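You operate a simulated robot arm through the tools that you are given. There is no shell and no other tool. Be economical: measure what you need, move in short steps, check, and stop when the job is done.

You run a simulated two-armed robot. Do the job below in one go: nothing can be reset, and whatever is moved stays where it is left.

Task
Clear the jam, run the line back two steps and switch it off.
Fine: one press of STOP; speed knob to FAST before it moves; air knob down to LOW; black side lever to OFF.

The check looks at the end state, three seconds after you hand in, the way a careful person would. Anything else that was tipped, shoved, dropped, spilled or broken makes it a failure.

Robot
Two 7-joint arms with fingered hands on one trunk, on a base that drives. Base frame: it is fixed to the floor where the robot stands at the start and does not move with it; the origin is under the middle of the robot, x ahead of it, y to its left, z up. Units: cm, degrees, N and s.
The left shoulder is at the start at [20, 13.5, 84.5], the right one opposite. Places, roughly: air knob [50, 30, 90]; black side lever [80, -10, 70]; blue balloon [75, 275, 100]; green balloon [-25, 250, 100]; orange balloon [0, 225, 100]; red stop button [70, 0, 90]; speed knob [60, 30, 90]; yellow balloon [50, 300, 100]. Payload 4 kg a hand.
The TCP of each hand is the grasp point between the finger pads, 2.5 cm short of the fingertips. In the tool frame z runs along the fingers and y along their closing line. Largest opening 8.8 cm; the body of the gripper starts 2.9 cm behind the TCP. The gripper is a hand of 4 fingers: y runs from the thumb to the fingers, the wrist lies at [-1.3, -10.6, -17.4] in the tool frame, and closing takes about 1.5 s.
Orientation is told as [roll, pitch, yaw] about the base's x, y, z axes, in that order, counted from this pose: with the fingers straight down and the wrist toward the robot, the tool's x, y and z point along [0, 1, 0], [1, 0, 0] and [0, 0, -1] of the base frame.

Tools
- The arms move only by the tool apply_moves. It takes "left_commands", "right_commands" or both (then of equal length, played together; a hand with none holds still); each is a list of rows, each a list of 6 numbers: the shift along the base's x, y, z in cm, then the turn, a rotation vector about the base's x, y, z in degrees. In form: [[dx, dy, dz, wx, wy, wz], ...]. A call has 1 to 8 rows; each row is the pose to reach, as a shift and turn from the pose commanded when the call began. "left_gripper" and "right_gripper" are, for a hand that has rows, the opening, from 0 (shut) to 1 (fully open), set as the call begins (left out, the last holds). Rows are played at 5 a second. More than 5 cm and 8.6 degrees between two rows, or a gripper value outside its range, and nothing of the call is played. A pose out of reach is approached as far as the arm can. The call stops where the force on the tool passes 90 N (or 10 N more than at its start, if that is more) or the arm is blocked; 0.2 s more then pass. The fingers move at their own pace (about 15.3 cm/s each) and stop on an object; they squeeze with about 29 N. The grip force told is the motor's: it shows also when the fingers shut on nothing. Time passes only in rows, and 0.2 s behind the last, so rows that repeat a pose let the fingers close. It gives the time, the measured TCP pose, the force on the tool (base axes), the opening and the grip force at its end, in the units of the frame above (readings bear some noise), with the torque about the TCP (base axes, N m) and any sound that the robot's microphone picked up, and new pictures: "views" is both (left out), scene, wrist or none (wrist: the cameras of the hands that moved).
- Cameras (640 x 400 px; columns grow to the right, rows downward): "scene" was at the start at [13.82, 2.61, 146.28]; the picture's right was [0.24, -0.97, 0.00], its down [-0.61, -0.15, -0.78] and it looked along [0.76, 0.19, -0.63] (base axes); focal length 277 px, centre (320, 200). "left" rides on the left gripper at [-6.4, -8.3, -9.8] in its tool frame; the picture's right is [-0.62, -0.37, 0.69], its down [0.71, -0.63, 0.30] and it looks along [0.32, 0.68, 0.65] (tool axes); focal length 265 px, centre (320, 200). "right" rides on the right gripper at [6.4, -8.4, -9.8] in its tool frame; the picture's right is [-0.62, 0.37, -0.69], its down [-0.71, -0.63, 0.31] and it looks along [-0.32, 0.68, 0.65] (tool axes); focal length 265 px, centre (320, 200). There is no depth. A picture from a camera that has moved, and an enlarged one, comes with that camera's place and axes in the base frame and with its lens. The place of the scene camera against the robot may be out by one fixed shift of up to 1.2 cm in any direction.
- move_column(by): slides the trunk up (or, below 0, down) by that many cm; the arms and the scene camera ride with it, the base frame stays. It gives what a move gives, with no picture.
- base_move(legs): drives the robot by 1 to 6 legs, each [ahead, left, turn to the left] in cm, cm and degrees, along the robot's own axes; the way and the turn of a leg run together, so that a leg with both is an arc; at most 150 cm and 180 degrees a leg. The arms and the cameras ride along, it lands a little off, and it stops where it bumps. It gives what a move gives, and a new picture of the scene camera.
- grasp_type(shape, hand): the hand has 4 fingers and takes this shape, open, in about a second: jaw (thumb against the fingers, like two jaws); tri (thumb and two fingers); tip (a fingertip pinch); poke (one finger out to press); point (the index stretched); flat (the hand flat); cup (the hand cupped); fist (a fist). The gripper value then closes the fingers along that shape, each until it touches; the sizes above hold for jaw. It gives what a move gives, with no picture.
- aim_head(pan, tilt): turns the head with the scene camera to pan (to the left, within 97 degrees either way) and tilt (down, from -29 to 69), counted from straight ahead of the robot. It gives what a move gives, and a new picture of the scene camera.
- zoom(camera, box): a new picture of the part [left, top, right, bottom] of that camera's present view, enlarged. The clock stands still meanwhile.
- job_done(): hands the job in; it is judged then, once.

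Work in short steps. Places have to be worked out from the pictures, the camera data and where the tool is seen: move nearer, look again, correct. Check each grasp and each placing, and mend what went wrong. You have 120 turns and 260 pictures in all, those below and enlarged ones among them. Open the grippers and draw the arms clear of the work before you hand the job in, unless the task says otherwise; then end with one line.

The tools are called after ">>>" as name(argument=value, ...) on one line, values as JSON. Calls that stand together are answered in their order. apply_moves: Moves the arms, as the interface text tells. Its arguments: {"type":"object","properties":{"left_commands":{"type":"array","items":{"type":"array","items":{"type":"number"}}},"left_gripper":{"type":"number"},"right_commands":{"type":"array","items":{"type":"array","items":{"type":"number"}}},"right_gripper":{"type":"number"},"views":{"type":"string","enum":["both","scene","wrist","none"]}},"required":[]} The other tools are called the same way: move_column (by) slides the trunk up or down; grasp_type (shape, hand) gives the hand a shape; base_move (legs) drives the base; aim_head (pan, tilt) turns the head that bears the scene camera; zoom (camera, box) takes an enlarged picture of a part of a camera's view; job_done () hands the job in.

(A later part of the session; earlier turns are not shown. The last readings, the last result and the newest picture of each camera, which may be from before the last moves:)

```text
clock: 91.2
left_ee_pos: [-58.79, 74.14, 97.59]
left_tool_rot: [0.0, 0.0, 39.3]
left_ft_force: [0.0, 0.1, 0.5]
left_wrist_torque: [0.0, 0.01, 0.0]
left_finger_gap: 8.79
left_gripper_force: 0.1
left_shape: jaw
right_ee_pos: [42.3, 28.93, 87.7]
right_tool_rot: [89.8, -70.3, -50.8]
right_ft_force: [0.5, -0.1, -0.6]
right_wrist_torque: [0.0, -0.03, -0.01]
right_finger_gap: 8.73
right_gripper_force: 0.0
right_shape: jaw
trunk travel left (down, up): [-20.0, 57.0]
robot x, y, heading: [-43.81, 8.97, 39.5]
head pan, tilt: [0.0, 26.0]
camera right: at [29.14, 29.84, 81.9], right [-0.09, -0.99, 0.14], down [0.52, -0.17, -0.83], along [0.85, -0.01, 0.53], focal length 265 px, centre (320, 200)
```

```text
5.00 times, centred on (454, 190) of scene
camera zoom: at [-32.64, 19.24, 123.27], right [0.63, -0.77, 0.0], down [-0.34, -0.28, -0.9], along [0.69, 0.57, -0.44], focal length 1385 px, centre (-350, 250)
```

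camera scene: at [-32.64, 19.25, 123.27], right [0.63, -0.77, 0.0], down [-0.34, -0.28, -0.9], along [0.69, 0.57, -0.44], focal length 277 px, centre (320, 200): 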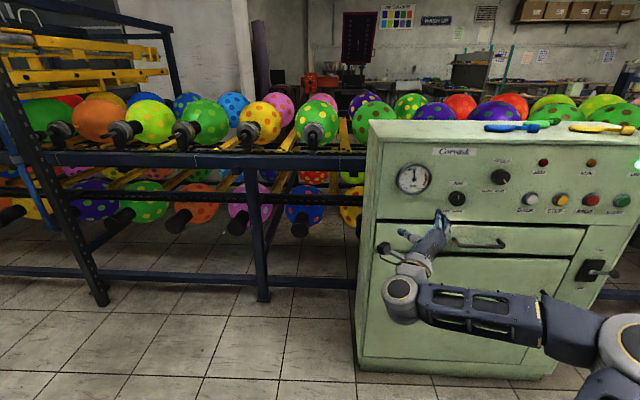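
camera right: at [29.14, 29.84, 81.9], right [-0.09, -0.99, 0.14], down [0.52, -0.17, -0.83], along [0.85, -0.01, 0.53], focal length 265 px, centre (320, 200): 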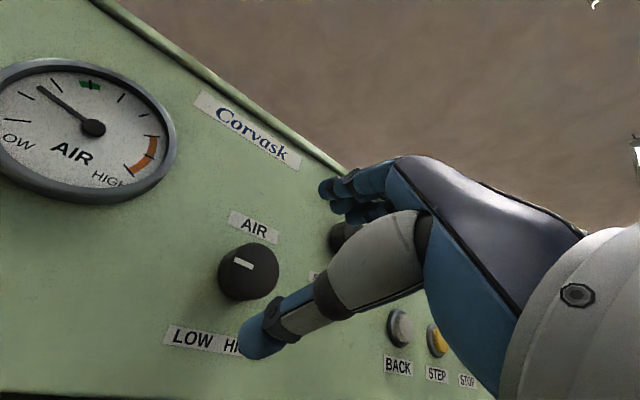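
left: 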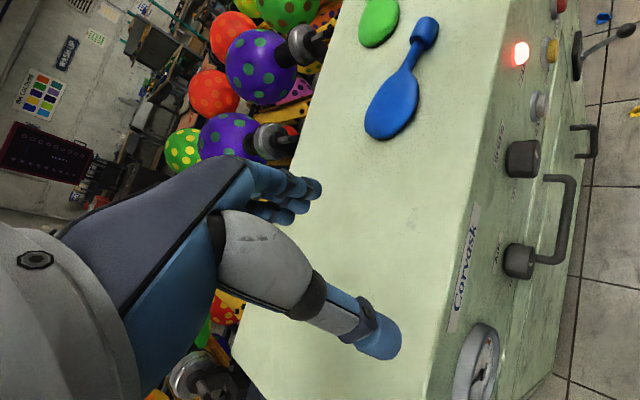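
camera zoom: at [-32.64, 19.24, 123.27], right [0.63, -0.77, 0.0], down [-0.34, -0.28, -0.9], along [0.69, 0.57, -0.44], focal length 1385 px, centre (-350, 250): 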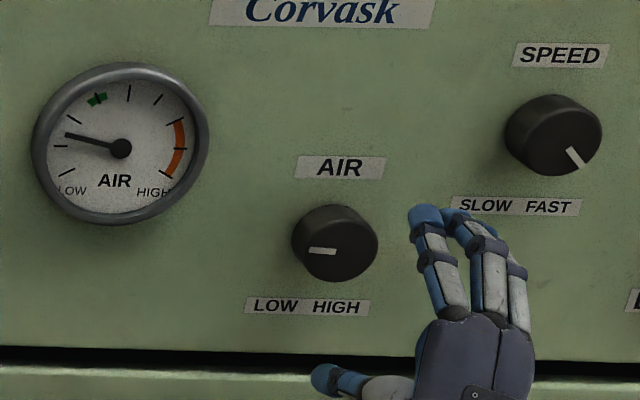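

Back at about −92°. This time I start from a 60° clockwise roll and grip deeper and lower, so the whole turn stays in the good range.

>>> apply_moves(right_commands=[[0, 0, 0, 6.5, 5.2, 0], [0, 0, -0.2, 13, 10.4, 0], [0, 0, -0.4, 19.5, 15.6, 0], [0, 0, -0.4, 26, 20.8, 0], [0, 0, -0.4, 32, 25.6, 0], [2, 1.6, -0.4, 32, 25.6, 0], [4.2, 3.4, -0.4, 32, 25.6, 0], [6.5, 5.2, -0.4, 32, 25.6, 0]], views="none")

>>> apply_moves(right_commands=[[0, 0, 0, 0, 0, 0], [0, 0, 0, 0, 0, 0], [0, 0, 0, 0, 0, 0], [0, 0, 0, 0, 0, 0], [0, 0, 0, 0, 0, 0], [0, 0, 0, 0, 0, 0]], right_gripper=0, views="none")

>>> apply_moves(right_commands=[[0, 0, 0, -6.2, -5, 0], [0, 0, 0, -12.5, -10, 0], [0, 0, 0, -18.7, -15, 0], [0, 0, 0, -25, -20, 0], [0, 0, 0, -31.2, -25, 0]], views="none")

>>> zoom(camera="scene", box=[390, 150, 518, 230])

```text
clock: 93.0
left_ee_pos: [-58.91, 74.14, 97.61]
left_tool_rot: [0.0, 0.0, 39.5]
left_ft_force: [0.3, -0.2, -0.1]
left_wrist_torque: [-0.01, -0.01, 0.01]
left_finger_gap: 8.78
left_gripper_force: 0.0
left_shape: jaw
right_ee_pos: [48.88, 33.9, 87.27]
right_tool_rot: [90.4, -29.5, -51.6]
right_ft_force: [-27.6, -14.8, -2.3]
right_wrist_torque: [0.24, -0.25, -1.42]
right_finger_gap: 8.47
right_gripper_force: 0.1
right_shape: jaw
trunk travel left (down, up): [-20.0, 57.0]
robot x, y, heading: [-44.14, 8.88, 38.9]
head pan, tilt: [0.0, 26.0]
```

```text
clock: 94.4
left_ee_pos: [-58.96, 74.06, 97.64]
left_tool_rot: [0.0, -0.2, 39.5]
left_ft_force: [-0.1, -0.6, 0.1]
left_wrist_torque: [0.01, 0.02, -0.02]
left_finger_gap: 8.79
left_gripper_force: 0.1
left_shape: jaw
right_ee_pos: [48.85, 34.15, 87.24]
right_tool_rot: [90.4, -29.4, -51.4]
right_ft_force: [-57.8, -27.9, -9.2]
right_wrist_torque: [0.78, -1.02, -1.81]
right_finger_gap: 4.39
right_gripper_force: 29.1
right_shape: jaw
trunk travel left (down, up): [-20.0, 57.0]
robot x, y, heading: [-44.09, 8.88, 39.4]
head pan, tilt: [0.0, 26.0]
```

```text
clock: 95.6
left_ee_pos: [-58.83, 73.99, 97.67]
left_tool_rot: [-0.1, -0.2, 39.4]
left_ft_force: [-0.5, -0.9, 0.2]
left_wrist_torque: [0.0, -0.01, 0.01]
left_finger_gap: 8.77
left_gripper_force: 0.0
left_shape: jaw
right_ee_pos: [49.02, 33.78, 87.19]
right_tool_rot: [90.6, -69.5, -52.0]
right_ft_force: [-53.6, -49.4, -27.9]
right_wrist_torque: [1.08, -0.49, -0.68]
right_finger_gap: 4.06
right_gripper_force: 28.8
right_shape: jaw
trunk travel left (down, up): [-20.0, 57.0]
robot x, y, heading: [-43.98, 8.69, 39.4]
head pan, tilt: [0.0, 26.0]
```

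```text
5.00 times, centred on (454, 190) of scene
camera zoom: at [-32.69, 19.13, 123.28], right [0.63, -0.77, 0.0], down [-0.34, -0.28, -0.9], along [0.69, 0.57, -0.44], focal length 1385 px, centre (-350, 250)
```

zoom: 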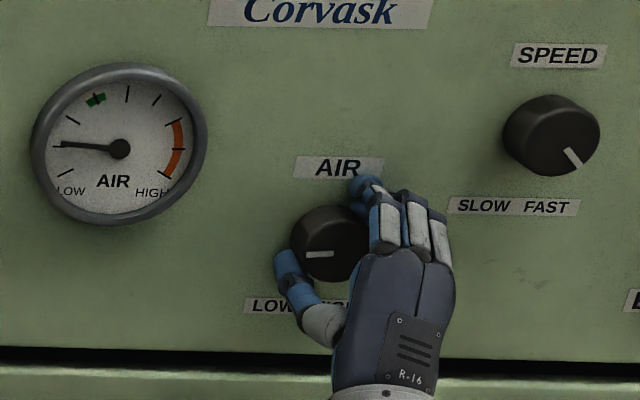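

It is pressing the panel too hard (about 75 N) and slipping. I ease out 0.4 cm and see the grip.

>>> apply_moves(right_commands=[[-0.15, -0.15, 0.1, 0, 0, 0], [-0.35, -0.3, 0.2, 0, 0, 0], [-0.35, -0.3, 0.2, 0, 0, 0]], views="none")

>>> apply_moves(right_commands=[[0, 0, 0, -6.2, -5, 0], [0, 0, 0, -12.5, -10, 0], [0, 0, 0, -18.7, -15, 0]], views="none")

>>> zoom(camera="scene", box=[390, 150, 518, 230])

```text
clock: 96.4
left_ee_pos: [-58.86, 74.13, 97.66]
left_tool_rot: [0.0, 0.1, 39.4]
left_ft_force: [0.0, -0.3, 0.3]
left_wrist_torque: [-0.03, -0.03, -0.01]
left_finger_gap: 8.78
left_gripper_force: 0.0
left_shape: jaw
right_ee_pos: [48.27, 34.61, 87.8]
right_tool_rot: [90.7, -69.7, -51.1]
right_ft_force: [-16.0, 10.9, 10.1]
right_wrist_torque: [0.19, -0.39, -0.06]
right_finger_gap: 2.61
right_gripper_force: 28.9
right_shape: jaw
trunk travel left (down, up): [-20.0, 57.0]
robot x, y, heading: [-43.85, 9.15, 39.5]
head pan, tilt: [0.0, 26.0]
```

```text
clock: 97.2
left_ee_pos: [-58.94, 74.06, 97.49]
left_tool_rot: [0.0, 0.0, 39.4]
left_ft_force: [0.4, 0.6, -0.4]
left_wrist_torque: [-0.03, 0.01, 0.01]
left_finger_gap: 8.79
left_gripper_force: 0.1
left_shape: jaw
right_ee_pos: [48.44, 34.4, 87.18]
right_tool_rot: [-86.2, -86.5, 125.7]
right_ft_force: [-12.6, 24.9, 1.8]
right_wrist_torque: [-0.01, -0.12, 0.06]
right_finger_gap: 2.56
right_gripper_force: 29.3
right_shape: jaw
trunk travel left (down, up): [-20.0, 57.0]
robot x, y, heading: [-43.82, 8.81, 39.5]
head pan, tilt: [0.0, 26.0]
```

```text
5.00 times, centred on (454, 190) of scene
camera zoom: at [-32.68, 19.31, 123.26], right [0.63, -0.77, 0.0], down [-0.34, -0.28, -0.9], along [0.69, 0.57, -0.44], focal length 1385 px, centre (-350, 250)
```

zoom: 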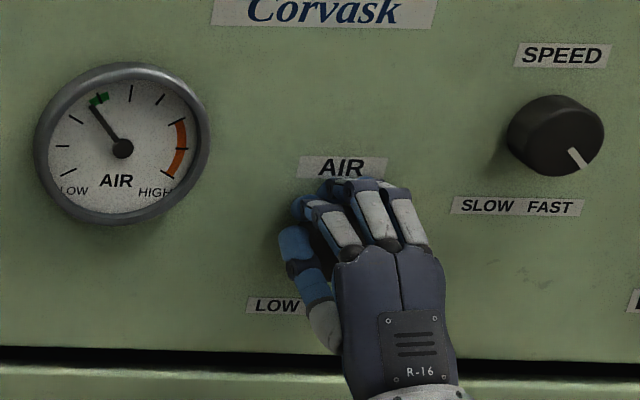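

Slipped again. The reliable stroke was roll +60° → 0° at moderate depth, so I'll ratchet that way: release, roll back, regrip.

>>> apply_moves(right_commands=[[0, 0, 0, 0, 0, 0], [0, 0, 0, 0, 0, 0], [0, 0, 0, 0, 0, 0], [-3, -2.4, 0, 0, 0, 0], [-6, -4.8, 0, 0, 0, 0]], right_gripper=1, views="none")

>>> apply_moves(right_commands=[[0, 0, 0, 6.5, 5.2, 0], [0, 0, 0, 13, 10.4, 0], [0, 0, 0, 19.5, 15.6, 0], [0, 0, 0, 26, 20.8, 0], [0, 0, 0, 32.5, 26, 0], [0, 0, 0, 39, 31.2, 0], [0, 0, 0, 45.5, 36.4, 0], [0, 0, 0, 50, 40, 0]], views="wrist")

>>> zoom(camera="scene", box=[390, 150, 518, 230])

```text
clock: 98.4
left_ee_pos: [-58.93, 74.17, 97.63]
left_tool_rot: [0.0, 0.0, 39.4]
left_ft_force: [0.6, 0.1, -1.2]
left_wrist_torque: [0.03, 0.0, 0.0]
left_finger_gap: 8.76
left_gripper_force: 0.1
left_shape: jaw
right_ee_pos: [42.52, 29.35, 87.32]
right_tool_rot: [-88.6, -86.7, 127.6]
right_ft_force: [0.0, 0.5, -0.2]
right_wrist_torque: [0.01, -0.03, 0.0]
right_finger_gap: 8.75
right_gripper_force: 0.0
right_shape: jaw
trunk travel left (down, up): [-20.0, 57.0]
robot x, y, heading: [-43.99, 9.04, 39.7]
head pan, tilt: [0.0, 26.0]
```

```text
clock: 100.2
left_ee_pos: [-58.75, 74.13, 97.7]
left_tool_rot: [0.0, 0.0, 39.4]
left_ft_force: [-0.6, 0.6, -0.2]
left_wrist_torque: [0.03, 0.0, 0.02]
left_finger_gap: 8.78
left_gripper_force: 0.2
left_shape: jaw
right_ee_pos: [42.6, 29.15, 87.41]
right_tool_rot: [90.3, -29.2, -51.3]
right_ft_force: [-0.4, 0.1, -0.2]
right_wrist_torque: [0.01, -0.03, 0.0]
right_finger_gap: 8.76
right_gripper_force: 0.1
right_shape: jaw
trunk travel left (down, up): [-20.0, 57.0]
robot x, y, heading: [-43.65, 9.06, 39.4]
head pan, tilt: [0.0, 26.0]
camera right: at [28.36, 31.14, 88.84], right [-0.15, -0.92, -0.36], down [0.11, 0.35, -0.93], along [0.98, -0.18, 0.05], focal length 265 px, centre (320, 200)
```

right: 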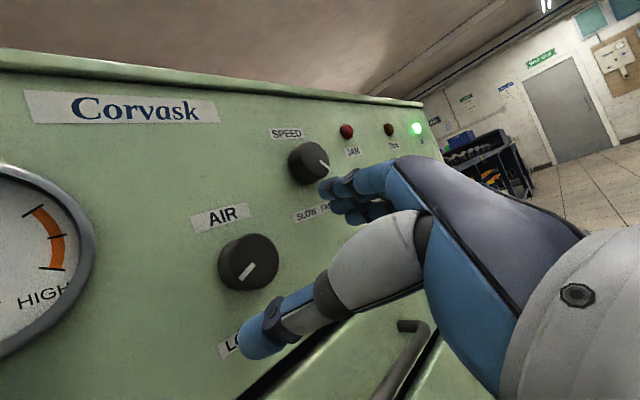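

```text
5.00 times, centred on (454, 190) of scene
camera zoom: at [-32.64, 19.24, 123.27], right [0.63, -0.77, 0.0], down [-0.34, -0.28, -0.9], along [0.69, 0.57, -0.44], focal length 1385 px, centre (-350, 250)
```

zoom: 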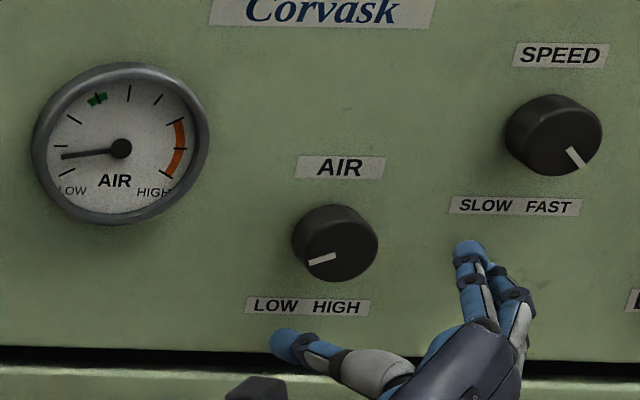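

Now at about −108°. I regrip at the reliable depth and turn 40°.

>>> apply_moves(right_commands=[[2, 1.4, 0.1, 0, 0, 0], [4, 2.9, 0.1, 0, 0, 0], [6, 4.35, 0.1, 0, 0, 0]], views="none")

>>> apply_moves(right_commands=[[0, 0, 0, 0, 0, 0], [0, 0, 0, 0, 0, 0], [0, 0, 0, 0, 0, 0], [0, 0, 0, 0, 0, 0], [0, 0, 0, 0, 0, 0], [0, 0, 0, 0, 0, 0]], right_gripper=0, views="none")

>>> apply_moves(right_commands=[[0, 0, 0, -6.2, -5, 0], [0, 0, 0, -12.5, -10, 0], [0, 0, 0, -18.7, -15, 0], [0, 0, 0, -25, -20, 0]], views="none")

>>> zoom(camera="scene", box=[390, 150, 518, 230])

```text
clock: 101.0
left_ee_pos: [-58.83, 74.02, 97.66]
left_tool_rot: [0.1, 0.0, 39.4]
left_ft_force: [-0.7, 0.1, 0.7]
left_wrist_torque: [0.0, -0.02, 0.01]
left_finger_gap: 8.76
left_gripper_force: 0.1
left_shape: jaw
right_ee_pos: [48.55, 33.51, 87.38]
right_tool_rot: [90.3, -29.3, -51.3]
right_ft_force: [-0.3, -0.4, 0.2]
right_wrist_torque: [0.02, -0.01, 0.0]
right_finger_gap: 8.77
right_gripper_force: 0.0
right_shape: jaw
trunk travel left (down, up): [-20.0, 57.0]
robot x, y, heading: [-43.67, 9.04, 39.4]
head pan, tilt: [0.0, 26.0]
```

```text
clock: 102.4
left_ee_pos: [-58.9, 74.17, 97.59]
left_tool_rot: [0.0, -0.1, 39.4]
left_ft_force: [0.4, -0.1, 0.9]
left_wrist_torque: [0.02, 0.01, 0.02]
left_finger_gap: 8.8
left_gripper_force: 0.0
left_shape: jaw
right_ee_pos: [48.52, 33.59, 87.44]
right_tool_rot: [90.2, -29.4, -51.2]
right_ft_force: [-2.4, 3.5, -1.7]
right_wrist_torque: [0.0, 0.02, 0.02]
right_finger_gap: 3.44
right_gripper_force: 28.9
right_shape: jaw
trunk travel left (down, up): [-20.0, 57.0]
robot x, y, heading: [-44.13, 8.84, 39.4]
head pan, tilt: [0.0, 26.0]
```

```text
clock: 103.4
left_ee_pos: [-58.71, 74.02, 97.62]
left_tool_rot: [0.1, 0.0, 39.4]
left_ft_force: [-0.1, 0.8, 0.0]
left_wrist_torque: [-0.02, -0.01, -0.01]
left_finger_gap: 8.79
left_gripper_force: 0.1
left_shape: jaw
right_ee_pos: [48.74, 33.5, 87.32]
right_tool_rot: [89.9, -61.3, -51.1]
right_ft_force: [-0.3, -1.0, -12.8]
right_wrist_torque: [-0.05, 0.33, 0.02]
right_finger_gap: 3.33
right_gripper_force: 29.3
right_shape: jaw
trunk travel left (down, up): [-20.0, 57.0]
robot x, y, heading: [-44.08, 9.18, 39.4]
head pan, tilt: [0.0, 26.0]
```

```text
5.00 times, centred on (454, 190) of scene
camera zoom: at [-32.61, 19.25, 123.26], right [0.63, -0.77, 0.0], down [-0.34, -0.28, -0.9], along [0.69, 0.57, -0.44], focal length 1385 px, centre (-350, 250)
```

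zoom: 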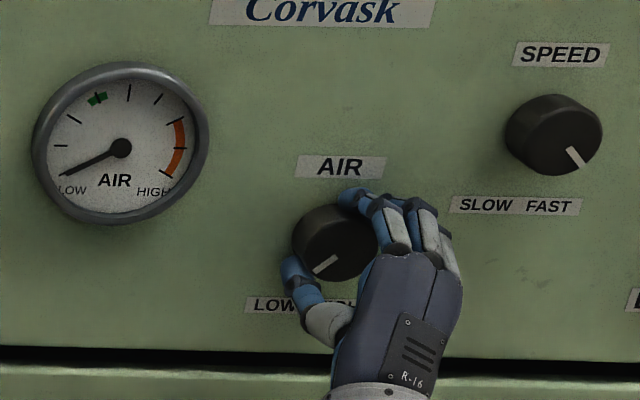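

The pointer is at about −130° and the gauge is on the LOW tick. A last 16° to reach the stop, then release and retract.

>>> apply_moves(right_commands=[[0, 0, 0, -6.2, -5, 0], [0, 0, 0, -12.5, -10, 0]], views="none")

>>> zoom(camera="scene", box=[390, 150, 518, 230])

>>> apply_moves(right_commands=[[0, 0, 0, 0, 0, 0], [0, 0, 0, 0, 0, 0], [0, 0, 0, 0, 0, 0], [-3, -2.4, 0, 0, 0, 0], [-6, -4.8, 0, 0, 0, 0], [-9, -7.2, 0, 0, 0, 0]], right_gripper=1, views="none")

>>> zoom(camera="scene", box=[390, 150, 518, 230])

```text
clock: 104.0
left_ee_pos: [-58.72, 74.14, 97.67]
left_tool_rot: [-0.1, 0.0, 39.3]
left_ft_force: [0.1, 0.2, 0.0]
left_wrist_torque: [-0.03, 0.03, 0.01]
left_finger_gap: 8.77
left_gripper_force: 0.1
left_shape: jaw
right_ee_pos: [48.56, 33.6, 87.66]
right_tool_rot: [90.3, -77.4, -51.3]
right_ft_force: [-1.4, -1.9, -8.1]
right_wrist_torque: [0.03, 0.16, -0.05]
right_finger_gap: 3.19
right_gripper_force: 28.7
right_shape: jaw
trunk travel left (down, up): [-20.0, 57.0]
robot x, y, heading: [-43.67, 8.98, 39.6]
head pan, tilt: [0.0, 26.0]
```

```text
5.00 times, centred on (454, 190) of scene
camera zoom: at [-32.62, 19.25, 123.28], right [0.63, -0.77, 0.0], down [-0.34, -0.28, -0.9], along [0.69, 0.57, -0.44], focal length 1385 px, centre (-350, 250)
```

zoom: 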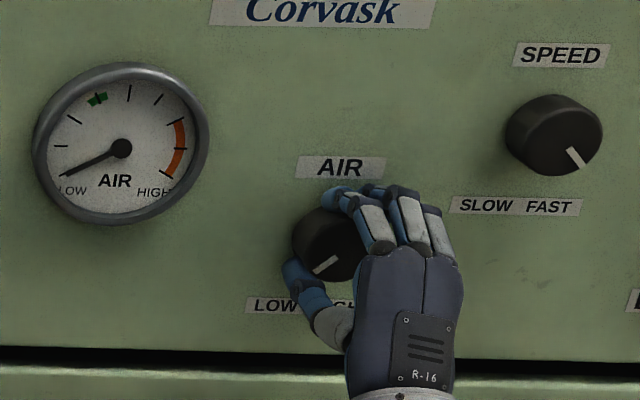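

```text
clock: 105.4
left_ee_pos: [-58.86, 74.08, 97.71]
left_tool_rot: [0.0, -0.1, 39.3]
left_ft_force: [0.6, -0.2, -0.6]
left_wrist_torque: [-0.01, 0.01, -0.02]
left_finger_gap: 8.77
left_gripper_force: 0.0
left_shape: jaw
right_ee_pos: [39.56, 26.52, 87.34]
right_tool_rot: [90.0, -77.4, -50.9]
right_ft_force: [0.3, 0.2, -0.2]
right_wrist_torque: [0.0, -0.02, 0.0]
right_finger_gap: 8.76
right_gripper_force: 0.1
right_shape: jaw
trunk travel left (down, up): [-20.0, 57.0]
robot x, y, heading: [-44.08, 8.81, 39.2]
head pan, tilt: [0.0, 26.0]
```

```text
5.00 times, centred on (454, 190) of scene
camera zoom: at [-32.64, 19.26, 123.27], right [0.63, -0.77, 0.0], down [-0.34, -0.28, -0.9], along [0.69, 0.57, -0.44], focal length 1385 px, centre (-350, 250)
```

zoom: 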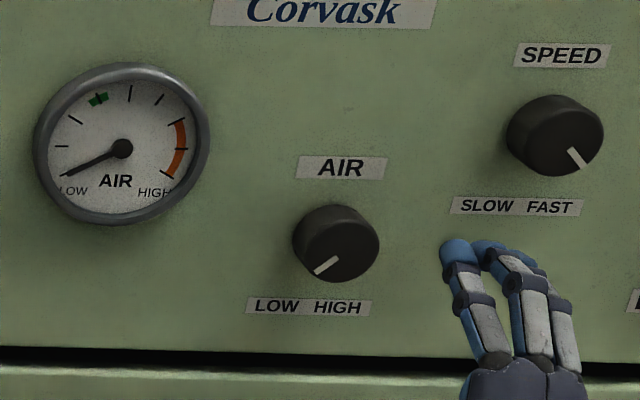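

AIR is at LOW. Now BACK: I roll the hand level, take the point shape and move the base 20 cm right (the offset that worked for STOP).

>>> apply_moves(right_commands=[[-1.5, -1.2, 0, -5, -4, 0], [-3, -2.4, 0, -9.8, -7.9, 0]], views="none")

>>> grasp_type(shape="point", hand="right")

>>> base_move(legs=[[0, -20, 0]])

>>> zoom(camera="scene", box=[360, 130, 520, 230])

```text
clock: 106.0
left_ee_pos: [-58.97, 74.09, 97.67]
left_tool_rot: [0.0, 0.0, 39.4]
left_ft_force: [0.9, 0.5, 0.3]
left_wrist_torque: [0.02, -0.01, 0.0]
left_finger_gap: 8.8
left_gripper_force: 0.1
left_shape: jaw
right_ee_pos: [36.57, 23.93, 87.37]
right_tool_rot: [-6.8, -89.9, 45.7]
right_ft_force: [0.9, 0.6, 0.0]
right_wrist_torque: [-0.03, -0.01, -0.02]
right_finger_gap: 8.75
right_gripper_force: 0.1
right_shape: jaw
trunk travel left (down, up): [-20.0, 57.0]
robot x, y, heading: [-43.38, 8.82, 39.8]
head pan, tilt: [0.0, 26.0]
```

```text
clock: 106.9
left_ee_pos: [-58.89, 74.12, 97.65]
left_tool_rot: [0.1, 0.0, 39.4]
left_ft_force: [0.5, 0.3, -0.7]
left_wrist_torque: [0.0, -0.02, 0.01]
left_finger_gap: 8.79
left_gripper_force: 0.0
left_shape: jaw
right_ee_pos: [36.75, 23.89, 87.47]
right_tool_rot: [81.6, -89.8, -42.6]
right_ft_force: [-0.2, -0.9, -0.2]
right_wrist_torque: [0.02, -0.03, -0.02]
right_finger_gap: 8.06
right_gripper_force: 0.0
right_shape: point
trunk travel left (down, up): [-20.0, 57.0]
robot x, y, heading: [-43.91, 9.0, 39.4]
head pan, tilt: [0.0, 26.0]
```

```text
clock: 108.5
left_ee_pos: [-46.02, 58.39, 97.66]
left_tool_rot: [-0.1, -0.1, 39.5]
left_ft_force: [0.1, 0.1, -0.7]
left_wrist_torque: [-0.01, 0.01, 0.02]
left_finger_gap: 8.79
left_gripper_force: 0.1
left_shape: jaw
right_ee_pos: [49.62, 8.31, 87.5]
right_tool_rot: [77.1, -90.0, -38.1]
right_ft_force: [0.2, 0.3, 0.6]
right_wrist_torque: [0.03, 0.02, 0.0]
right_finger_gap: 8.06
right_gripper_force: 0.0
right_shape: point
trunk travel left (down, up): [-20.0, 57.0]
robot x, y, heading: [-30.55, -6.81, 39.6]
head pan, tilt: [0.0, 26.0]
camera scene: at [-19.68, 3.48, 123.27], right [0.64, -0.77, 0.0], down [-0.34, -0.28, -0.9], along [0.69, 0.57, -0.44], focal length 277 px, centre (320, 200)
```

scene: 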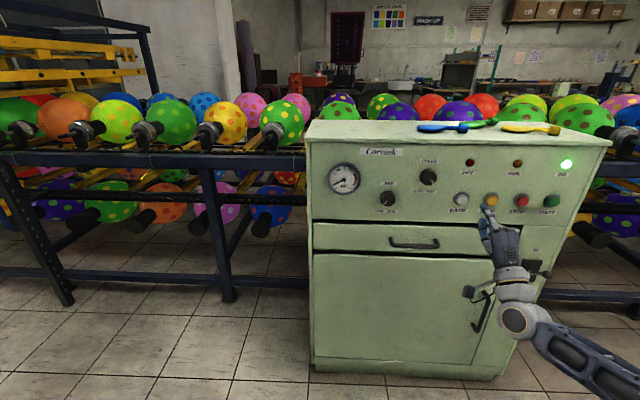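

```text
4.00 times, centred on (440, 180) of scene
camera zoom: at [-19.68, 3.48, 123.27], right [0.64, -0.77, 0.0], down [-0.34, -0.28, -0.9], along [0.69, 0.57, -0.44], focal length 1108 px, centre (-160, 280)
```

zoom: 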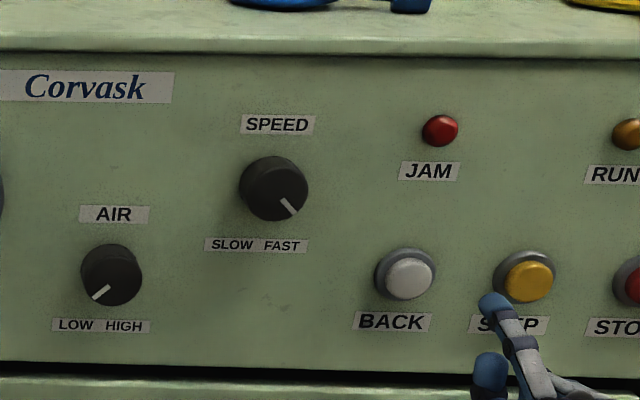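

The tip is about 12.9 cm from BACK. I align laterally and in height, and advance 10 cm.

>>> apply_moves(right_commands=[[1, -1.2, -4.3, 0, 0, 0], [3.6, 0.9, -4.3, 0, 0, 0], [6.2, 2.9, -4.3, 0, 0, 0], [8.8, 5, -4.3, 0, 0, 0], [8.8, 5, -4.3, 0, 0, 0]], right_gripper=0, views="wrist")

>>> zoom(camera="scene", box=[410, 150, 538, 230])

```text
clock: 109.7
left_ee_pos: [-45.89, 58.26, 97.59]
left_tool_rot: [0.0, 0.0, 39.5]
left_ft_force: [0.8, -0.3, -0.9]
left_wrist_torque: [0.02, 0.01, 0.01]
left_finger_gap: 8.77
left_gripper_force: 0.0
left_shape: jaw
right_ee_pos: [58.32, 13.36, 83.02]
right_tool_rot: [55.0, -89.9, -15.7]
right_ft_force: [-1.0, 0.6, 0.0]
right_wrist_torque: [0.02, -0.01, -0.05]
right_finger_gap: 8.06
right_gripper_force: 0.1
right_shape: point
trunk travel left (down, up): [-20.0, 57.0]
robot x, y, heading: [-31.07, -6.29, 39.5]
head pan, tilt: [0.0, 26.0]
camera right: at [46.61, 12.23, 74.61], right [-0.15, -0.92, 0.37], down [0.69, -0.36, -0.63], along [0.71, 0.16, 0.68], focal length 265 px, centre (320, 200)
```

right: 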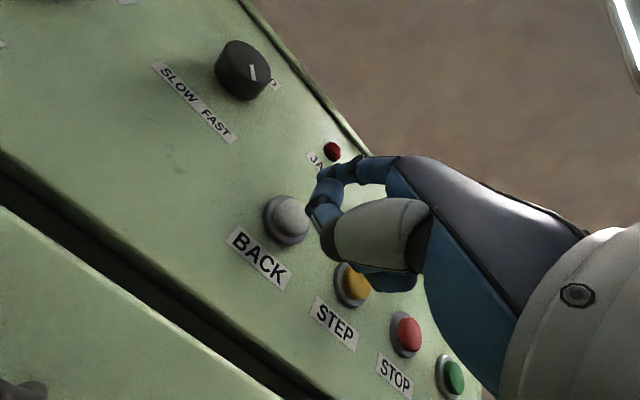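

```text
5.00 times, centred on (474, 190) of scene
camera zoom: at [-19.69, 3.48, 123.27], right [0.64, -0.77, 0.0], down [-0.34, -0.28, -0.9], along [0.69, 0.57, -0.44], focal length 1385 px, centre (-450, 250)
```

zoom: 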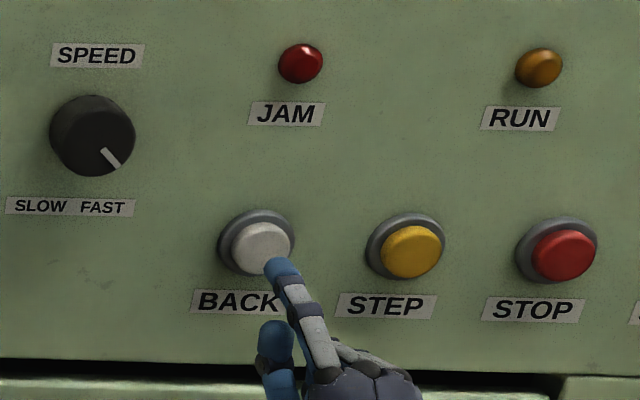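

Aligned within a few mm. I advance 3 cm to near contact.

>>> apply_moves(right_commands=[[1.4, 0.7, 0.1, 0, 0, 0], [2.2, 1.4, 0.1, 0, 0, 0], [2.6, 1.7, 0.1, 0, 0, 0]], views="none")

>>> zoom(camera="scene", box=[410, 150, 538, 230])

```text
clock: 110.5
left_ee_pos: [-46.0, 58.36, 97.58]
left_tool_rot: [0.0, 0.1, 39.4]
left_ft_force: [0.0, 0.8, -0.2]
left_wrist_torque: [-0.02, -0.02, -0.01]
left_finger_gap: 8.79
left_gripper_force: 0.0
left_shape: jaw
right_ee_pos: [61.21, 14.97, 83.19]
right_tool_rot: [73.9, -90.0, -35.0]
right_ft_force: [0.1, 0.3, 0.6]
right_wrist_torque: [-0.01, 0.03, -0.02]
right_finger_gap: 8.05
right_gripper_force: 0.1
right_shape: point
trunk travel left (down, up): [-20.0, 57.0]
robot x, y, heading: [-31.09, -6.66, 39.7]
head pan, tilt: [0.0, 26.0]
```

```text
5.00 times, centred on (474, 190) of scene
camera zoom: at [-19.68, 3.48, 123.27], right [0.64, -0.77, 0.0], down [-0.34, -0.28, -0.9], along [0.69, 0.57, -0.44], focal length 1385 px, centre (-450, 250)
```

zoom: 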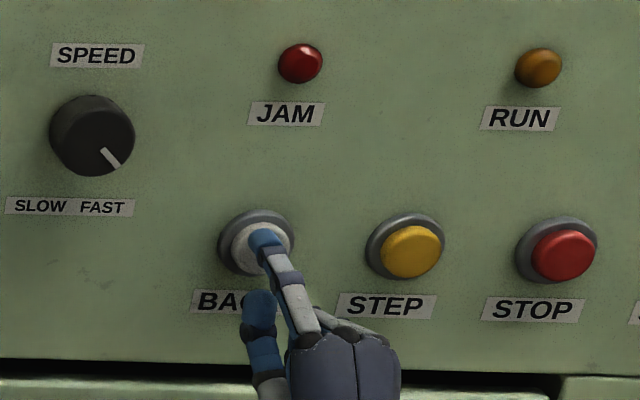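

I press in small rows; it should click around 0.5–0.9 cm further.

>>> apply_moves(right_commands=[[0.3, 0.25, 0, 0, 0, 0], [0.5, 0.4, 0, 0, 0, 0], [0.65, 0.5, 0, 0, 0, 0]], views="none")

```text
clock: 111.3
left_ee_pos: [-45.95, 58.37, 97.57]
left_tool_rot: [0.0, 0.0, 39.5]
left_ft_force: [0.5, -0.2, -0.9]
left_wrist_torque: [-0.01, 0.01, -0.04]
left_finger_gap: 8.8
left_gripper_force: 0.1
left_shape: jaw
right_ee_pos: [61.62, 15.46, 83.22]
right_tool_rot: [80.2, -89.9, -41.2]
right_ft_force: [-1.2, -1.5, -0.6]
right_wrist_torque: [0.09, -0.06, 0.02]
right_finger_gap: 0.0
right_gripper_force: 0.0
right_shape: point
trunk travel left (down, up): [-20.0, 57.0]
robot x, y, heading: [-31.21, -6.6, 39.2]
head pan, tilt: [0.0, 26.0]
```

Just in contact. I push 0.5 cm more.

>>> apply_moves(right_commands=[[0.25, 0.2, 0, 0, 0, 0], [0.45, 0.35, 0, 0, 0, 0]], views="scene")

```text
clock: 111.9
left_ee_pos: [-45.98, 58.31, 97.66]
left_tool_rot: [0.0, 0.0, 39.5]
left_ft_force: [0.5, -0.5, 1.0]
left_wrist_torque: [-0.04, 0.0, 0.03]
left_finger_gap: 8.77
left_gripper_force: 0.1
left_shape: jaw
right_ee_pos: [62.11, 15.77, 83.18]
right_tool_rot: [72.3, -89.9, -33.3]
right_ft_force: [-4.3, -3.9, -1.2]
right_wrist_torque: [0.15, -0.23, 0.07]
right_finger_gap: 0.0
right_gripper_force: 0.1
right_shape: point
trunk travel left (down, up): [-20.0, 57.0]
robot x, y, heading: [-30.97, -6.64, 39.4]
head pan, tilt: [0.0, 26.0]
heard: click
camera scene: at [-19.69, 3.47, 123.27], right [0.64, -0.77, 0.0], down [-0.34, -0.28, -0.9], along [0.69, 0.57, -0.44], focal length 277 px, centre (320, 200)
```

scene: 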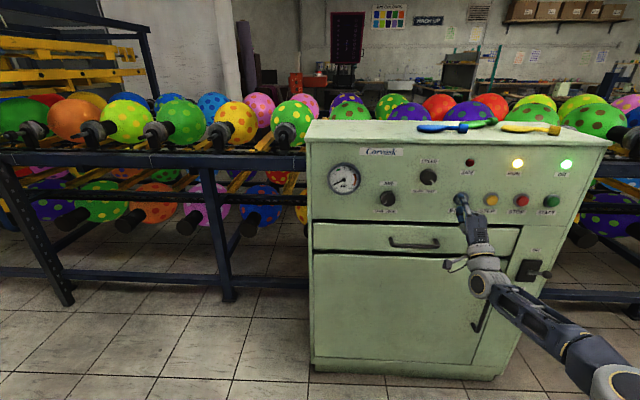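

Click: RUN is lit and the line is moving. I release and wait for the step to finish before pressing again.

>>> apply_moves(right_commands=[[-1.2, -0.95, 0, 0, 0, 0], [-2, -1.6, 0, 0, 0, 0], [-2, -1.6, 0, 0, 0, 0], [-2, -1.6, 0, 0, 0, 0], [-2, -1.6, 0, 0, 0, 0], [-2, -1.6, 0, 0, 0, 0], [-2, -1.6, 0, 0, 0, 0], [-2, -1.6, 0, 0, 0, 0]], views="scene")

>>> apply_moves(right_commands=[[0, 0, 0, 0, 0, 0], [0, 0, 0, 0, 0, 0], [0, 0, 0, 0, 0, 0], [0, 0, 0, 0, 0, 0], [0, 0, 0, 0, 0, 0], [0, 0, 0, 0, 0, 0], [0, 0, 0, 0, 0, 0], [0, 0, 0, 0, 0, 0]], views="scene")

```text
clock: 113.7
left_ee_pos: [-46.05, 58.26, 97.75]
left_tool_rot: [0.0, 0.0, 39.5]
left_ft_force: [0.4, -0.3, -0.1]
left_wrist_torque: [0.03, 0.0, 0.06]
left_finger_gap: 8.79
left_gripper_force: 0.0
left_shape: jaw
right_ee_pos: [60.19, 14.3, 83.27]
right_tool_rot: [77.1, -89.9, -38.0]
right_ft_force: [-0.2, -0.4, 0.7]
right_wrist_torque: [0.02, -0.01, 0.0]
right_finger_gap: 0.0
right_gripper_force: 0.1
right_shape: point
trunk travel left (down, up): [-20.0, 57.0]
robot x, y, heading: [-31.21, -6.62, 39.6]
head pan, tilt: [0.0, 26.0]
camera scene: at [-19.68, 3.48, 123.27], right [0.64, -0.77, 0.0], down [-0.34, -0.28, -0.9], along [0.69, 0.57, -0.44], focal length 277 px, centre (320, 200)
```

scene: 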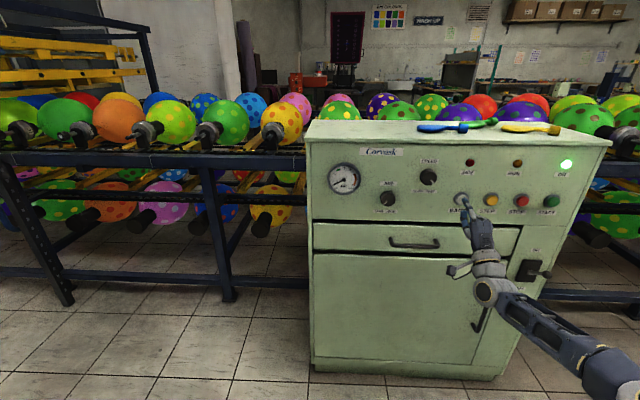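

```text
clock: 115.5
left_ee_pos: [-45.95, 58.31, 97.59]
left_tool_rot: [-0.1, 0.0, 39.4]
left_ft_force: [1.1, -0.9, -0.9]
left_wrist_torque: [0.01, 0.01, 0.0]
left_finger_gap: 8.8
left_gripper_force: 0.0
left_shape: jaw
right_ee_pos: [60.13, 14.31, 83.25]
right_tool_rot: [77.4, -89.8, -38.4]
right_ft_force: [0.6, 0.9, -0.1]
right_wrist_torque: [-0.03, 0.03, -0.02]
right_finger_gap: 0.0
right_gripper_force: 0.1
right_shape: point
trunk travel left (down, up): [-20.0, 57.0]
robot x, y, heading: [-30.74, -6.96, 39.4]
head pan, tilt: [0.0, 26.0]
camera scene: at [-19.68, 3.48, 123.27], right [0.64, -0.77, 0.0], down [-0.34, -0.28, -0.9], along [0.69, 0.57, -0.44], focal length 277 px, centre (320, 200)
```

scene: 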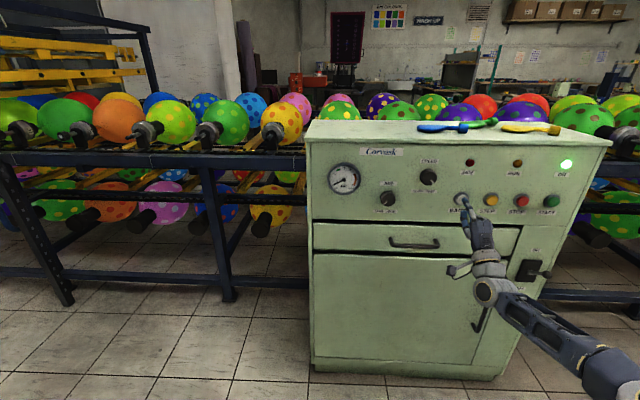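

The line moved exactly one step and stopped (RUN off). I press BACK a second time.

>>> apply_moves(right_commands=[[1.0, 0.8, 0, 0, 0, 0], [1.5, 1.2, 0, 0, 0, 0], [1.8, 1.45, 0, 0, 0, 0], [2.05, 1.65, 0, 0, 0, 0]], views="scene")

```text
clock: 116.5
left_ee_pos: [-45.88, 58.21, 97.72]
left_tool_rot: [0.1, 0.0, 39.5]
left_ft_force: [0.5, 0.5, 0.1]
left_wrist_torque: [0.0, 0.0, 0.01]
left_finger_gap: 8.81
left_gripper_force: 0.0
left_shape: jaw
right_ee_pos: [62.31, 15.83, 83.19]
right_tool_rot: [83.4, -90.0, -44.4]
right_ft_force: [-4.5, -2.5, -0.9]
right_wrist_torque: [0.13, -0.24, 0.08]
right_finger_gap: 0.0
right_gripper_force: 0.0
right_shape: point
trunk travel left (down, up): [-20.0, 57.0]
robot x, y, heading: [-31.01, -6.89, 39.3]
head pan, tilt: [0.0, 26.0]
heard: click
camera scene: at [-19.69, 3.47, 123.27], right [0.64, -0.77, 0.0], down [-0.34, -0.28, -0.9], along [0.69, 0.57, -0.44], focal length 277 px, centre (320, 200)
```

scene: 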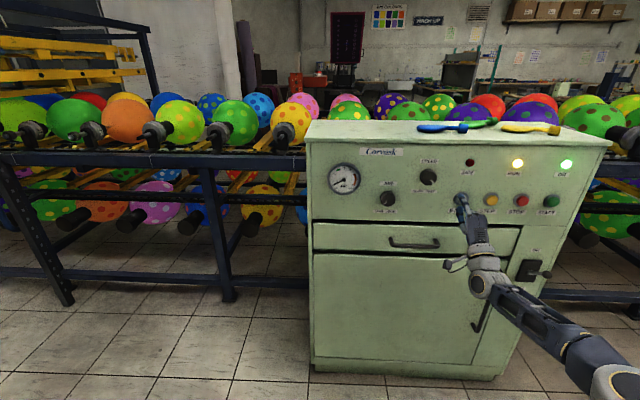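

Clicked and moving. I retract fully in one stroke and wait.

>>> apply_moves(right_commands=[[-3, -2.4, 0, 0, 0, 0], [-6, -4.8, 0, 0, 0, 0], [-9.5, -7.6, 0, 0, 0, 0], [-13, -10.4, 0, 0, 0, 0], [-13, -10.4, 0, 0, 0, 0], [-13, -10.4, 0, 0, 0, 0], [-13, -10.4, 0, 0, 0, 0], [-13, -10.4, 0, 0, 0, 0]], views="none")

>>> base_move(legs=[[-5, 0, 0], [0, -20, 0]])

>>> zoom(camera="scene", box=[340, 120, 600, 300])

```text
clock: 118.3
left_ee_pos: [-45.93, 58.24, 97.59]
left_tool_rot: [0.0, 0.0, 39.5]
left_ft_force: [0.5, 0.3, 0.5]
left_wrist_torque: [0.0, -0.01, 0.0]
left_finger_gap: 8.78
left_gripper_force: 0.0
left_shape: jaw
right_ee_pos: [49.06, 5.35, 83.2]
right_tool_rot: [77.9, -89.9, -39.0]
right_ft_force: [0.5, 0.3, 0.0]
right_wrist_torque: [0.03, 0.01, 0.0]
right_finger_gap: 0.0
right_gripper_force: 0.2
right_shape: point
trunk travel left (down, up): [-20.0, 57.0]
robot x, y, heading: [-31.1, -6.84, 39.4]
head pan, tilt: [0.0, 26.0]
```

```text
clock: 120.5
left_ee_pos: [-37.01, 39.68, 97.59]
left_tool_rot: [-0.1, 0.0, 39.4]
left_ft_force: [-0.6, 0.3, 0.0]
left_wrist_torque: [0.0, 0.01, -0.02]
left_finger_gap: 8.78
left_gripper_force: 0.0
left_shape: jaw
right_ee_pos: [58.0, -13.3, 83.37]
right_tool_rot: [78.0, -89.9, -38.9]
right_ft_force: [0.5, 0.1, -0.8]
right_wrist_torque: [-0.02, 0.0, 0.03]
right_finger_gap: 0.01
right_gripper_force: 0.1
right_shape: point
trunk travel left (down, up): [-20.0, 57.0]
robot x, y, heading: [-21.95, -25.66, 39.5]
head pan, tilt: [0.0, 26.0]
camera scene: at [-10.75, -15.2, 123.27], right [0.64, -0.77, 0.0], down [-0.34, -0.28, -0.9], along [0.69, 0.57, -0.44], focal length 277 px, centre (320, 200)
```

scene: 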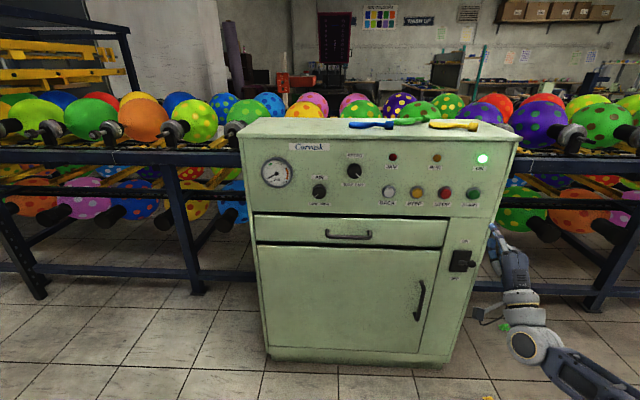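

```text
2.22 times, centred on (470, 210) of scene
camera zoom: at [-10.75, -15.2, 123.27], right [0.64, -0.77, 0.0], down [-0.34, -0.28, -0.9], along [0.69, 0.57, -0.44], focal length 616 px, centre (-13, 178)
```

zoom: 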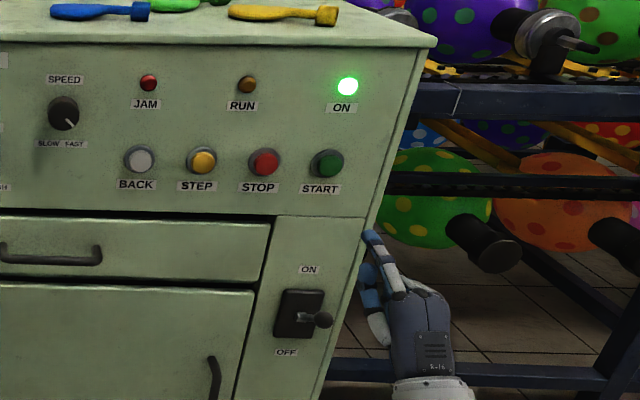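

Two steps are done and RUN is off. The lever ball is around [75–78, −8, 65] in the ON (up) position. I switch to jaw, lower the column 15 cm and shift right 8 cm to reach it, then look again to triangulate.

>>> grasp_type(shape="jaw", hand="right")

>>> base_move(legs=[[0, -8, 0]])

>>> move_column(by=-15)

>>> aim_head(pan=-10, tilt=26)

>>> zoom(camera="right", box=[0, 0, 640, 400])

```text
clock: 121.3
left_ee_pos: [-37.08, 39.59, 97.62]
left_tool_rot: [0.0, 0.0, 39.5]
left_ft_force: [-0.3, -0.1, -0.2]
left_wrist_torque: [0.02, 0.0, -0.03]
left_finger_gap: 8.77
left_gripper_force: 0.0
left_shape: jaw
right_ee_pos: [58.01, -13.37, 83.34]
right_tool_rot: [78.6, -89.9, -39.5]
right_ft_force: [0.6, -0.2, 0.6]
right_wrist_torque: [-0.01, -0.02, -0.01]
right_finger_gap: 8.78
right_gripper_force: 0.1
right_shape: jaw
trunk travel left (down, up): [-20.0, 57.0]
robot x, y, heading: [-22.27, -24.99, 39.5]
head pan, tilt: [0.0, 26.0]
```

```text
clock: 122.4
left_ee_pos: [-31.8, 33.33, 97.61]
left_tool_rot: [-0.1, 0.1, 39.4]
left_ft_force: [-0.1, 0.3, -0.6]
left_wrist_torque: [0.01, 0.0, 0.01]
left_finger_gap: 8.75
left_gripper_force: 0.0
left_shape: jaw
right_ee_pos: [63.22, -19.62, 83.3]
right_tool_rot: [78.2, -89.9, -39.3]
right_ft_force: [0.6, 0.4, -0.2]
right_wrist_torque: [-0.05, 0.01, 0.0]
right_finger_gap: 8.76
right_gripper_force: 0.0
right_shape: jaw
trunk travel left (down, up): [-20.0, 57.0]
robot x, y, heading: [-16.76, -32.0, 39.6]
head pan, tilt: [0.0, 26.0]
camera scene: at [-5.58, -21.49, 123.27], right [0.64, -0.77, 0.0], down [-0.34, -0.28, -0.9], along [0.69, 0.57, -0.44], focal length 277 px, centre (320, 200)
```

scene: 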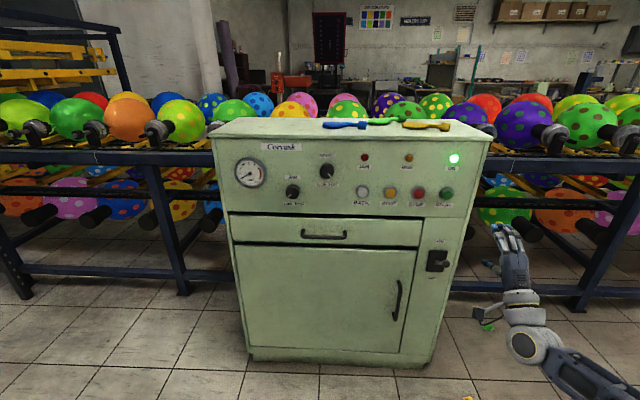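

```text
clock: 124.2
left_ee_pos: [-31.71, 33.38, 82.64]
left_tool_rot: [0.0, -0.1, 39.5]
left_ft_force: [-0.7, 0.1, -0.3]
left_wrist_torque: [-0.03, -0.01, -0.01]
left_finger_gap: 8.74
left_gripper_force: 0.0
left_shape: jaw
right_ee_pos: [63.2, -19.69, 68.22]
right_tool_rot: [81.9, -89.9, -42.8]
right_ft_force: [-1.1, 0.3, -0.2]
right_wrist_torque: [-0.04, 0.03, 0.01]
right_finger_gap: 8.78
right_gripper_force: 0.0
right_shape: jaw
trunk travel left (down, up): [-5.0, 72.0]
robot x, y, heading: [-16.87, -31.67, 39.5]
head pan, tilt: [0.0, 26.0]
```

```text
clock: 124.9
left_ee_pos: [-31.83, 33.35, 82.76]
left_tool_rot: [0.0, -0.1, 39.6]
left_ft_force: [-0.9, -0.4, 0.6]
left_wrist_torque: [0.02, 0.01, 0.0]
left_finger_gap: 8.79
left_gripper_force: 0.0
left_shape: jaw
right_ee_pos: [63.24, -19.73, 68.35]
right_tool_rot: [78.6, -89.9, -39.5]
right_ft_force: [-1.3, -0.2, 0.3]
right_wrist_torque: [-0.03, 0.01, -0.01]
right_finger_gap: 8.76
right_gripper_force: 0.0
right_shape: jaw
trunk travel left (down, up): [-5.0, 72.0]
robot x, y, heading: [-16.98, -31.54, 39.5]
head pan, tilt: [-10.0, 26.0]
camera scene: at [-4.68, -22.81, 108.27], right [0.49, -0.87, 0.0], down [-0.38, -0.22, -0.9], along [0.78, 0.44, -0.44], focal length 277 px, centre (320, 200)
```

scene: 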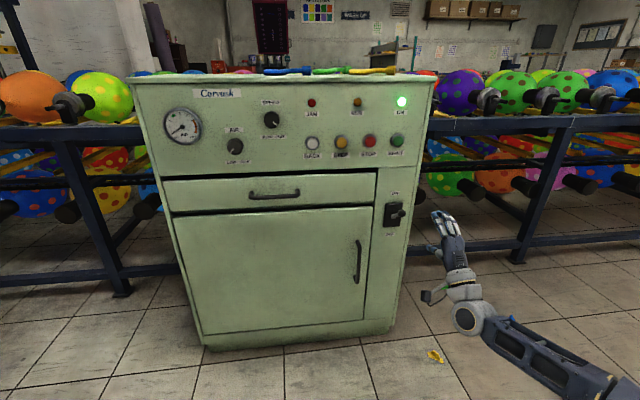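

```text
1.00 times, centred on (320, 200) of right (not enlarged: the box is as wide or as high as the picture)
camera zoom: at [51.47, -20.8, 59.92], right [-0.15, -0.92, 0.37], down [0.69, -0.36, -0.63], along [0.71, 0.16, 0.68], focal length 265 px, centre (320, 200)
```

zoom: 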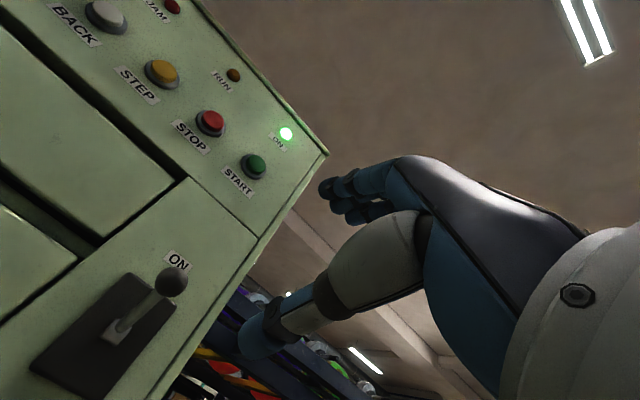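

The ball triangulates to [74.4, −7.8, 66.2] with the pivot at about [82, −3, 62]. I bring the open jaw forward around the ball, fingers above and thumb below.

>>> apply_moves(right_commands=[[-1.4, 1.8, -2.1, 0, 0, 0], [1.7, 4.3, -2.1, 0, 0, 0], [4.8, 6.8, -2.1, 0, 0, 0], [7.5, 9, -2.1, 0, 0, 0]], right_gripper=0.9, views="both")

>>> zoom(camera="scene", box=[350, 170, 478, 250])

```text
clock: 125.9
left_ee_pos: [-31.81, 33.34, 82.66]
left_tool_rot: [-0.1, 0.0, 39.4]
left_ft_force: [-0.4, -0.2, 0.3]
left_wrist_torque: [0.01, -0.03, -0.01]
left_finger_gap: 8.76
left_gripper_force: 0.0
left_shape: jaw
right_ee_pos: [70.62, -10.75, 66.35]
right_tool_rot: [60.1, -89.9, -21.3]
right_ft_force: [0.2, -0.7, -0.5]
right_wrist_torque: [-0.02, 0.01, 0.01]
right_finger_gap: 7.91
right_gripper_force: 0.0
right_shape: jaw
trunk travel left (down, up): [-5.0, 72.0]
robot x, y, heading: [-16.49, -31.36, 39.5]
head pan, tilt: [-10.0, 26.0]
camera scene: at [-4.68, -22.82, 108.27], right [0.49, -0.87, 0.0], down [-0.38, -0.22, -0.9], along [0.78, 0.44, -0.44], focal length 277 px, centre (320, 200)
camera right: at [58.83, -11.93, 58.0], right [-0.15, -0.92, 0.37], down [0.69, -0.36, -0.63], along [0.71, 0.16, 0.68], focal length 265 px, centre (320, 200)
```

scene: 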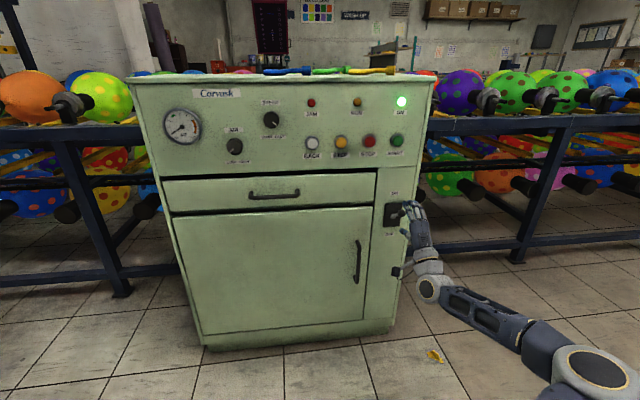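
right: 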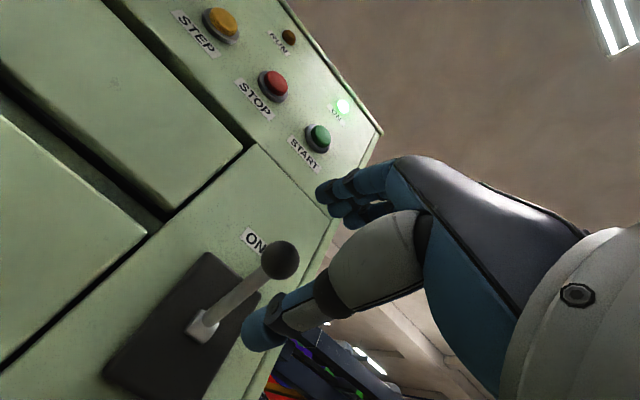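

```text
5.00 times, centred on (414, 210) of scene
camera zoom: at [-4.68, -22.82, 108.27], right [0.49, -0.87, 0.0], down [-0.38, -0.22, -0.9], along [0.78, 0.44, -0.44], focal length 1385 px, centre (-150, 150)
```

zoom: 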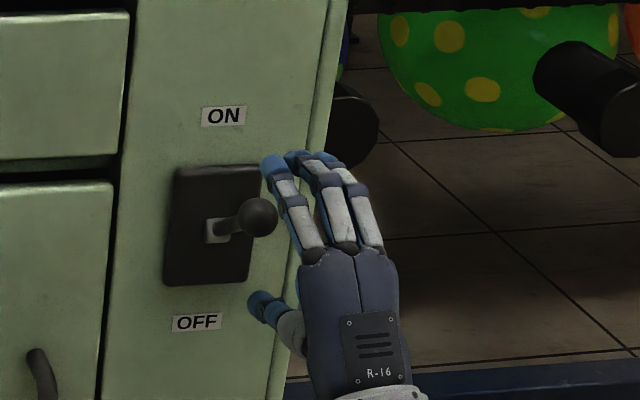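

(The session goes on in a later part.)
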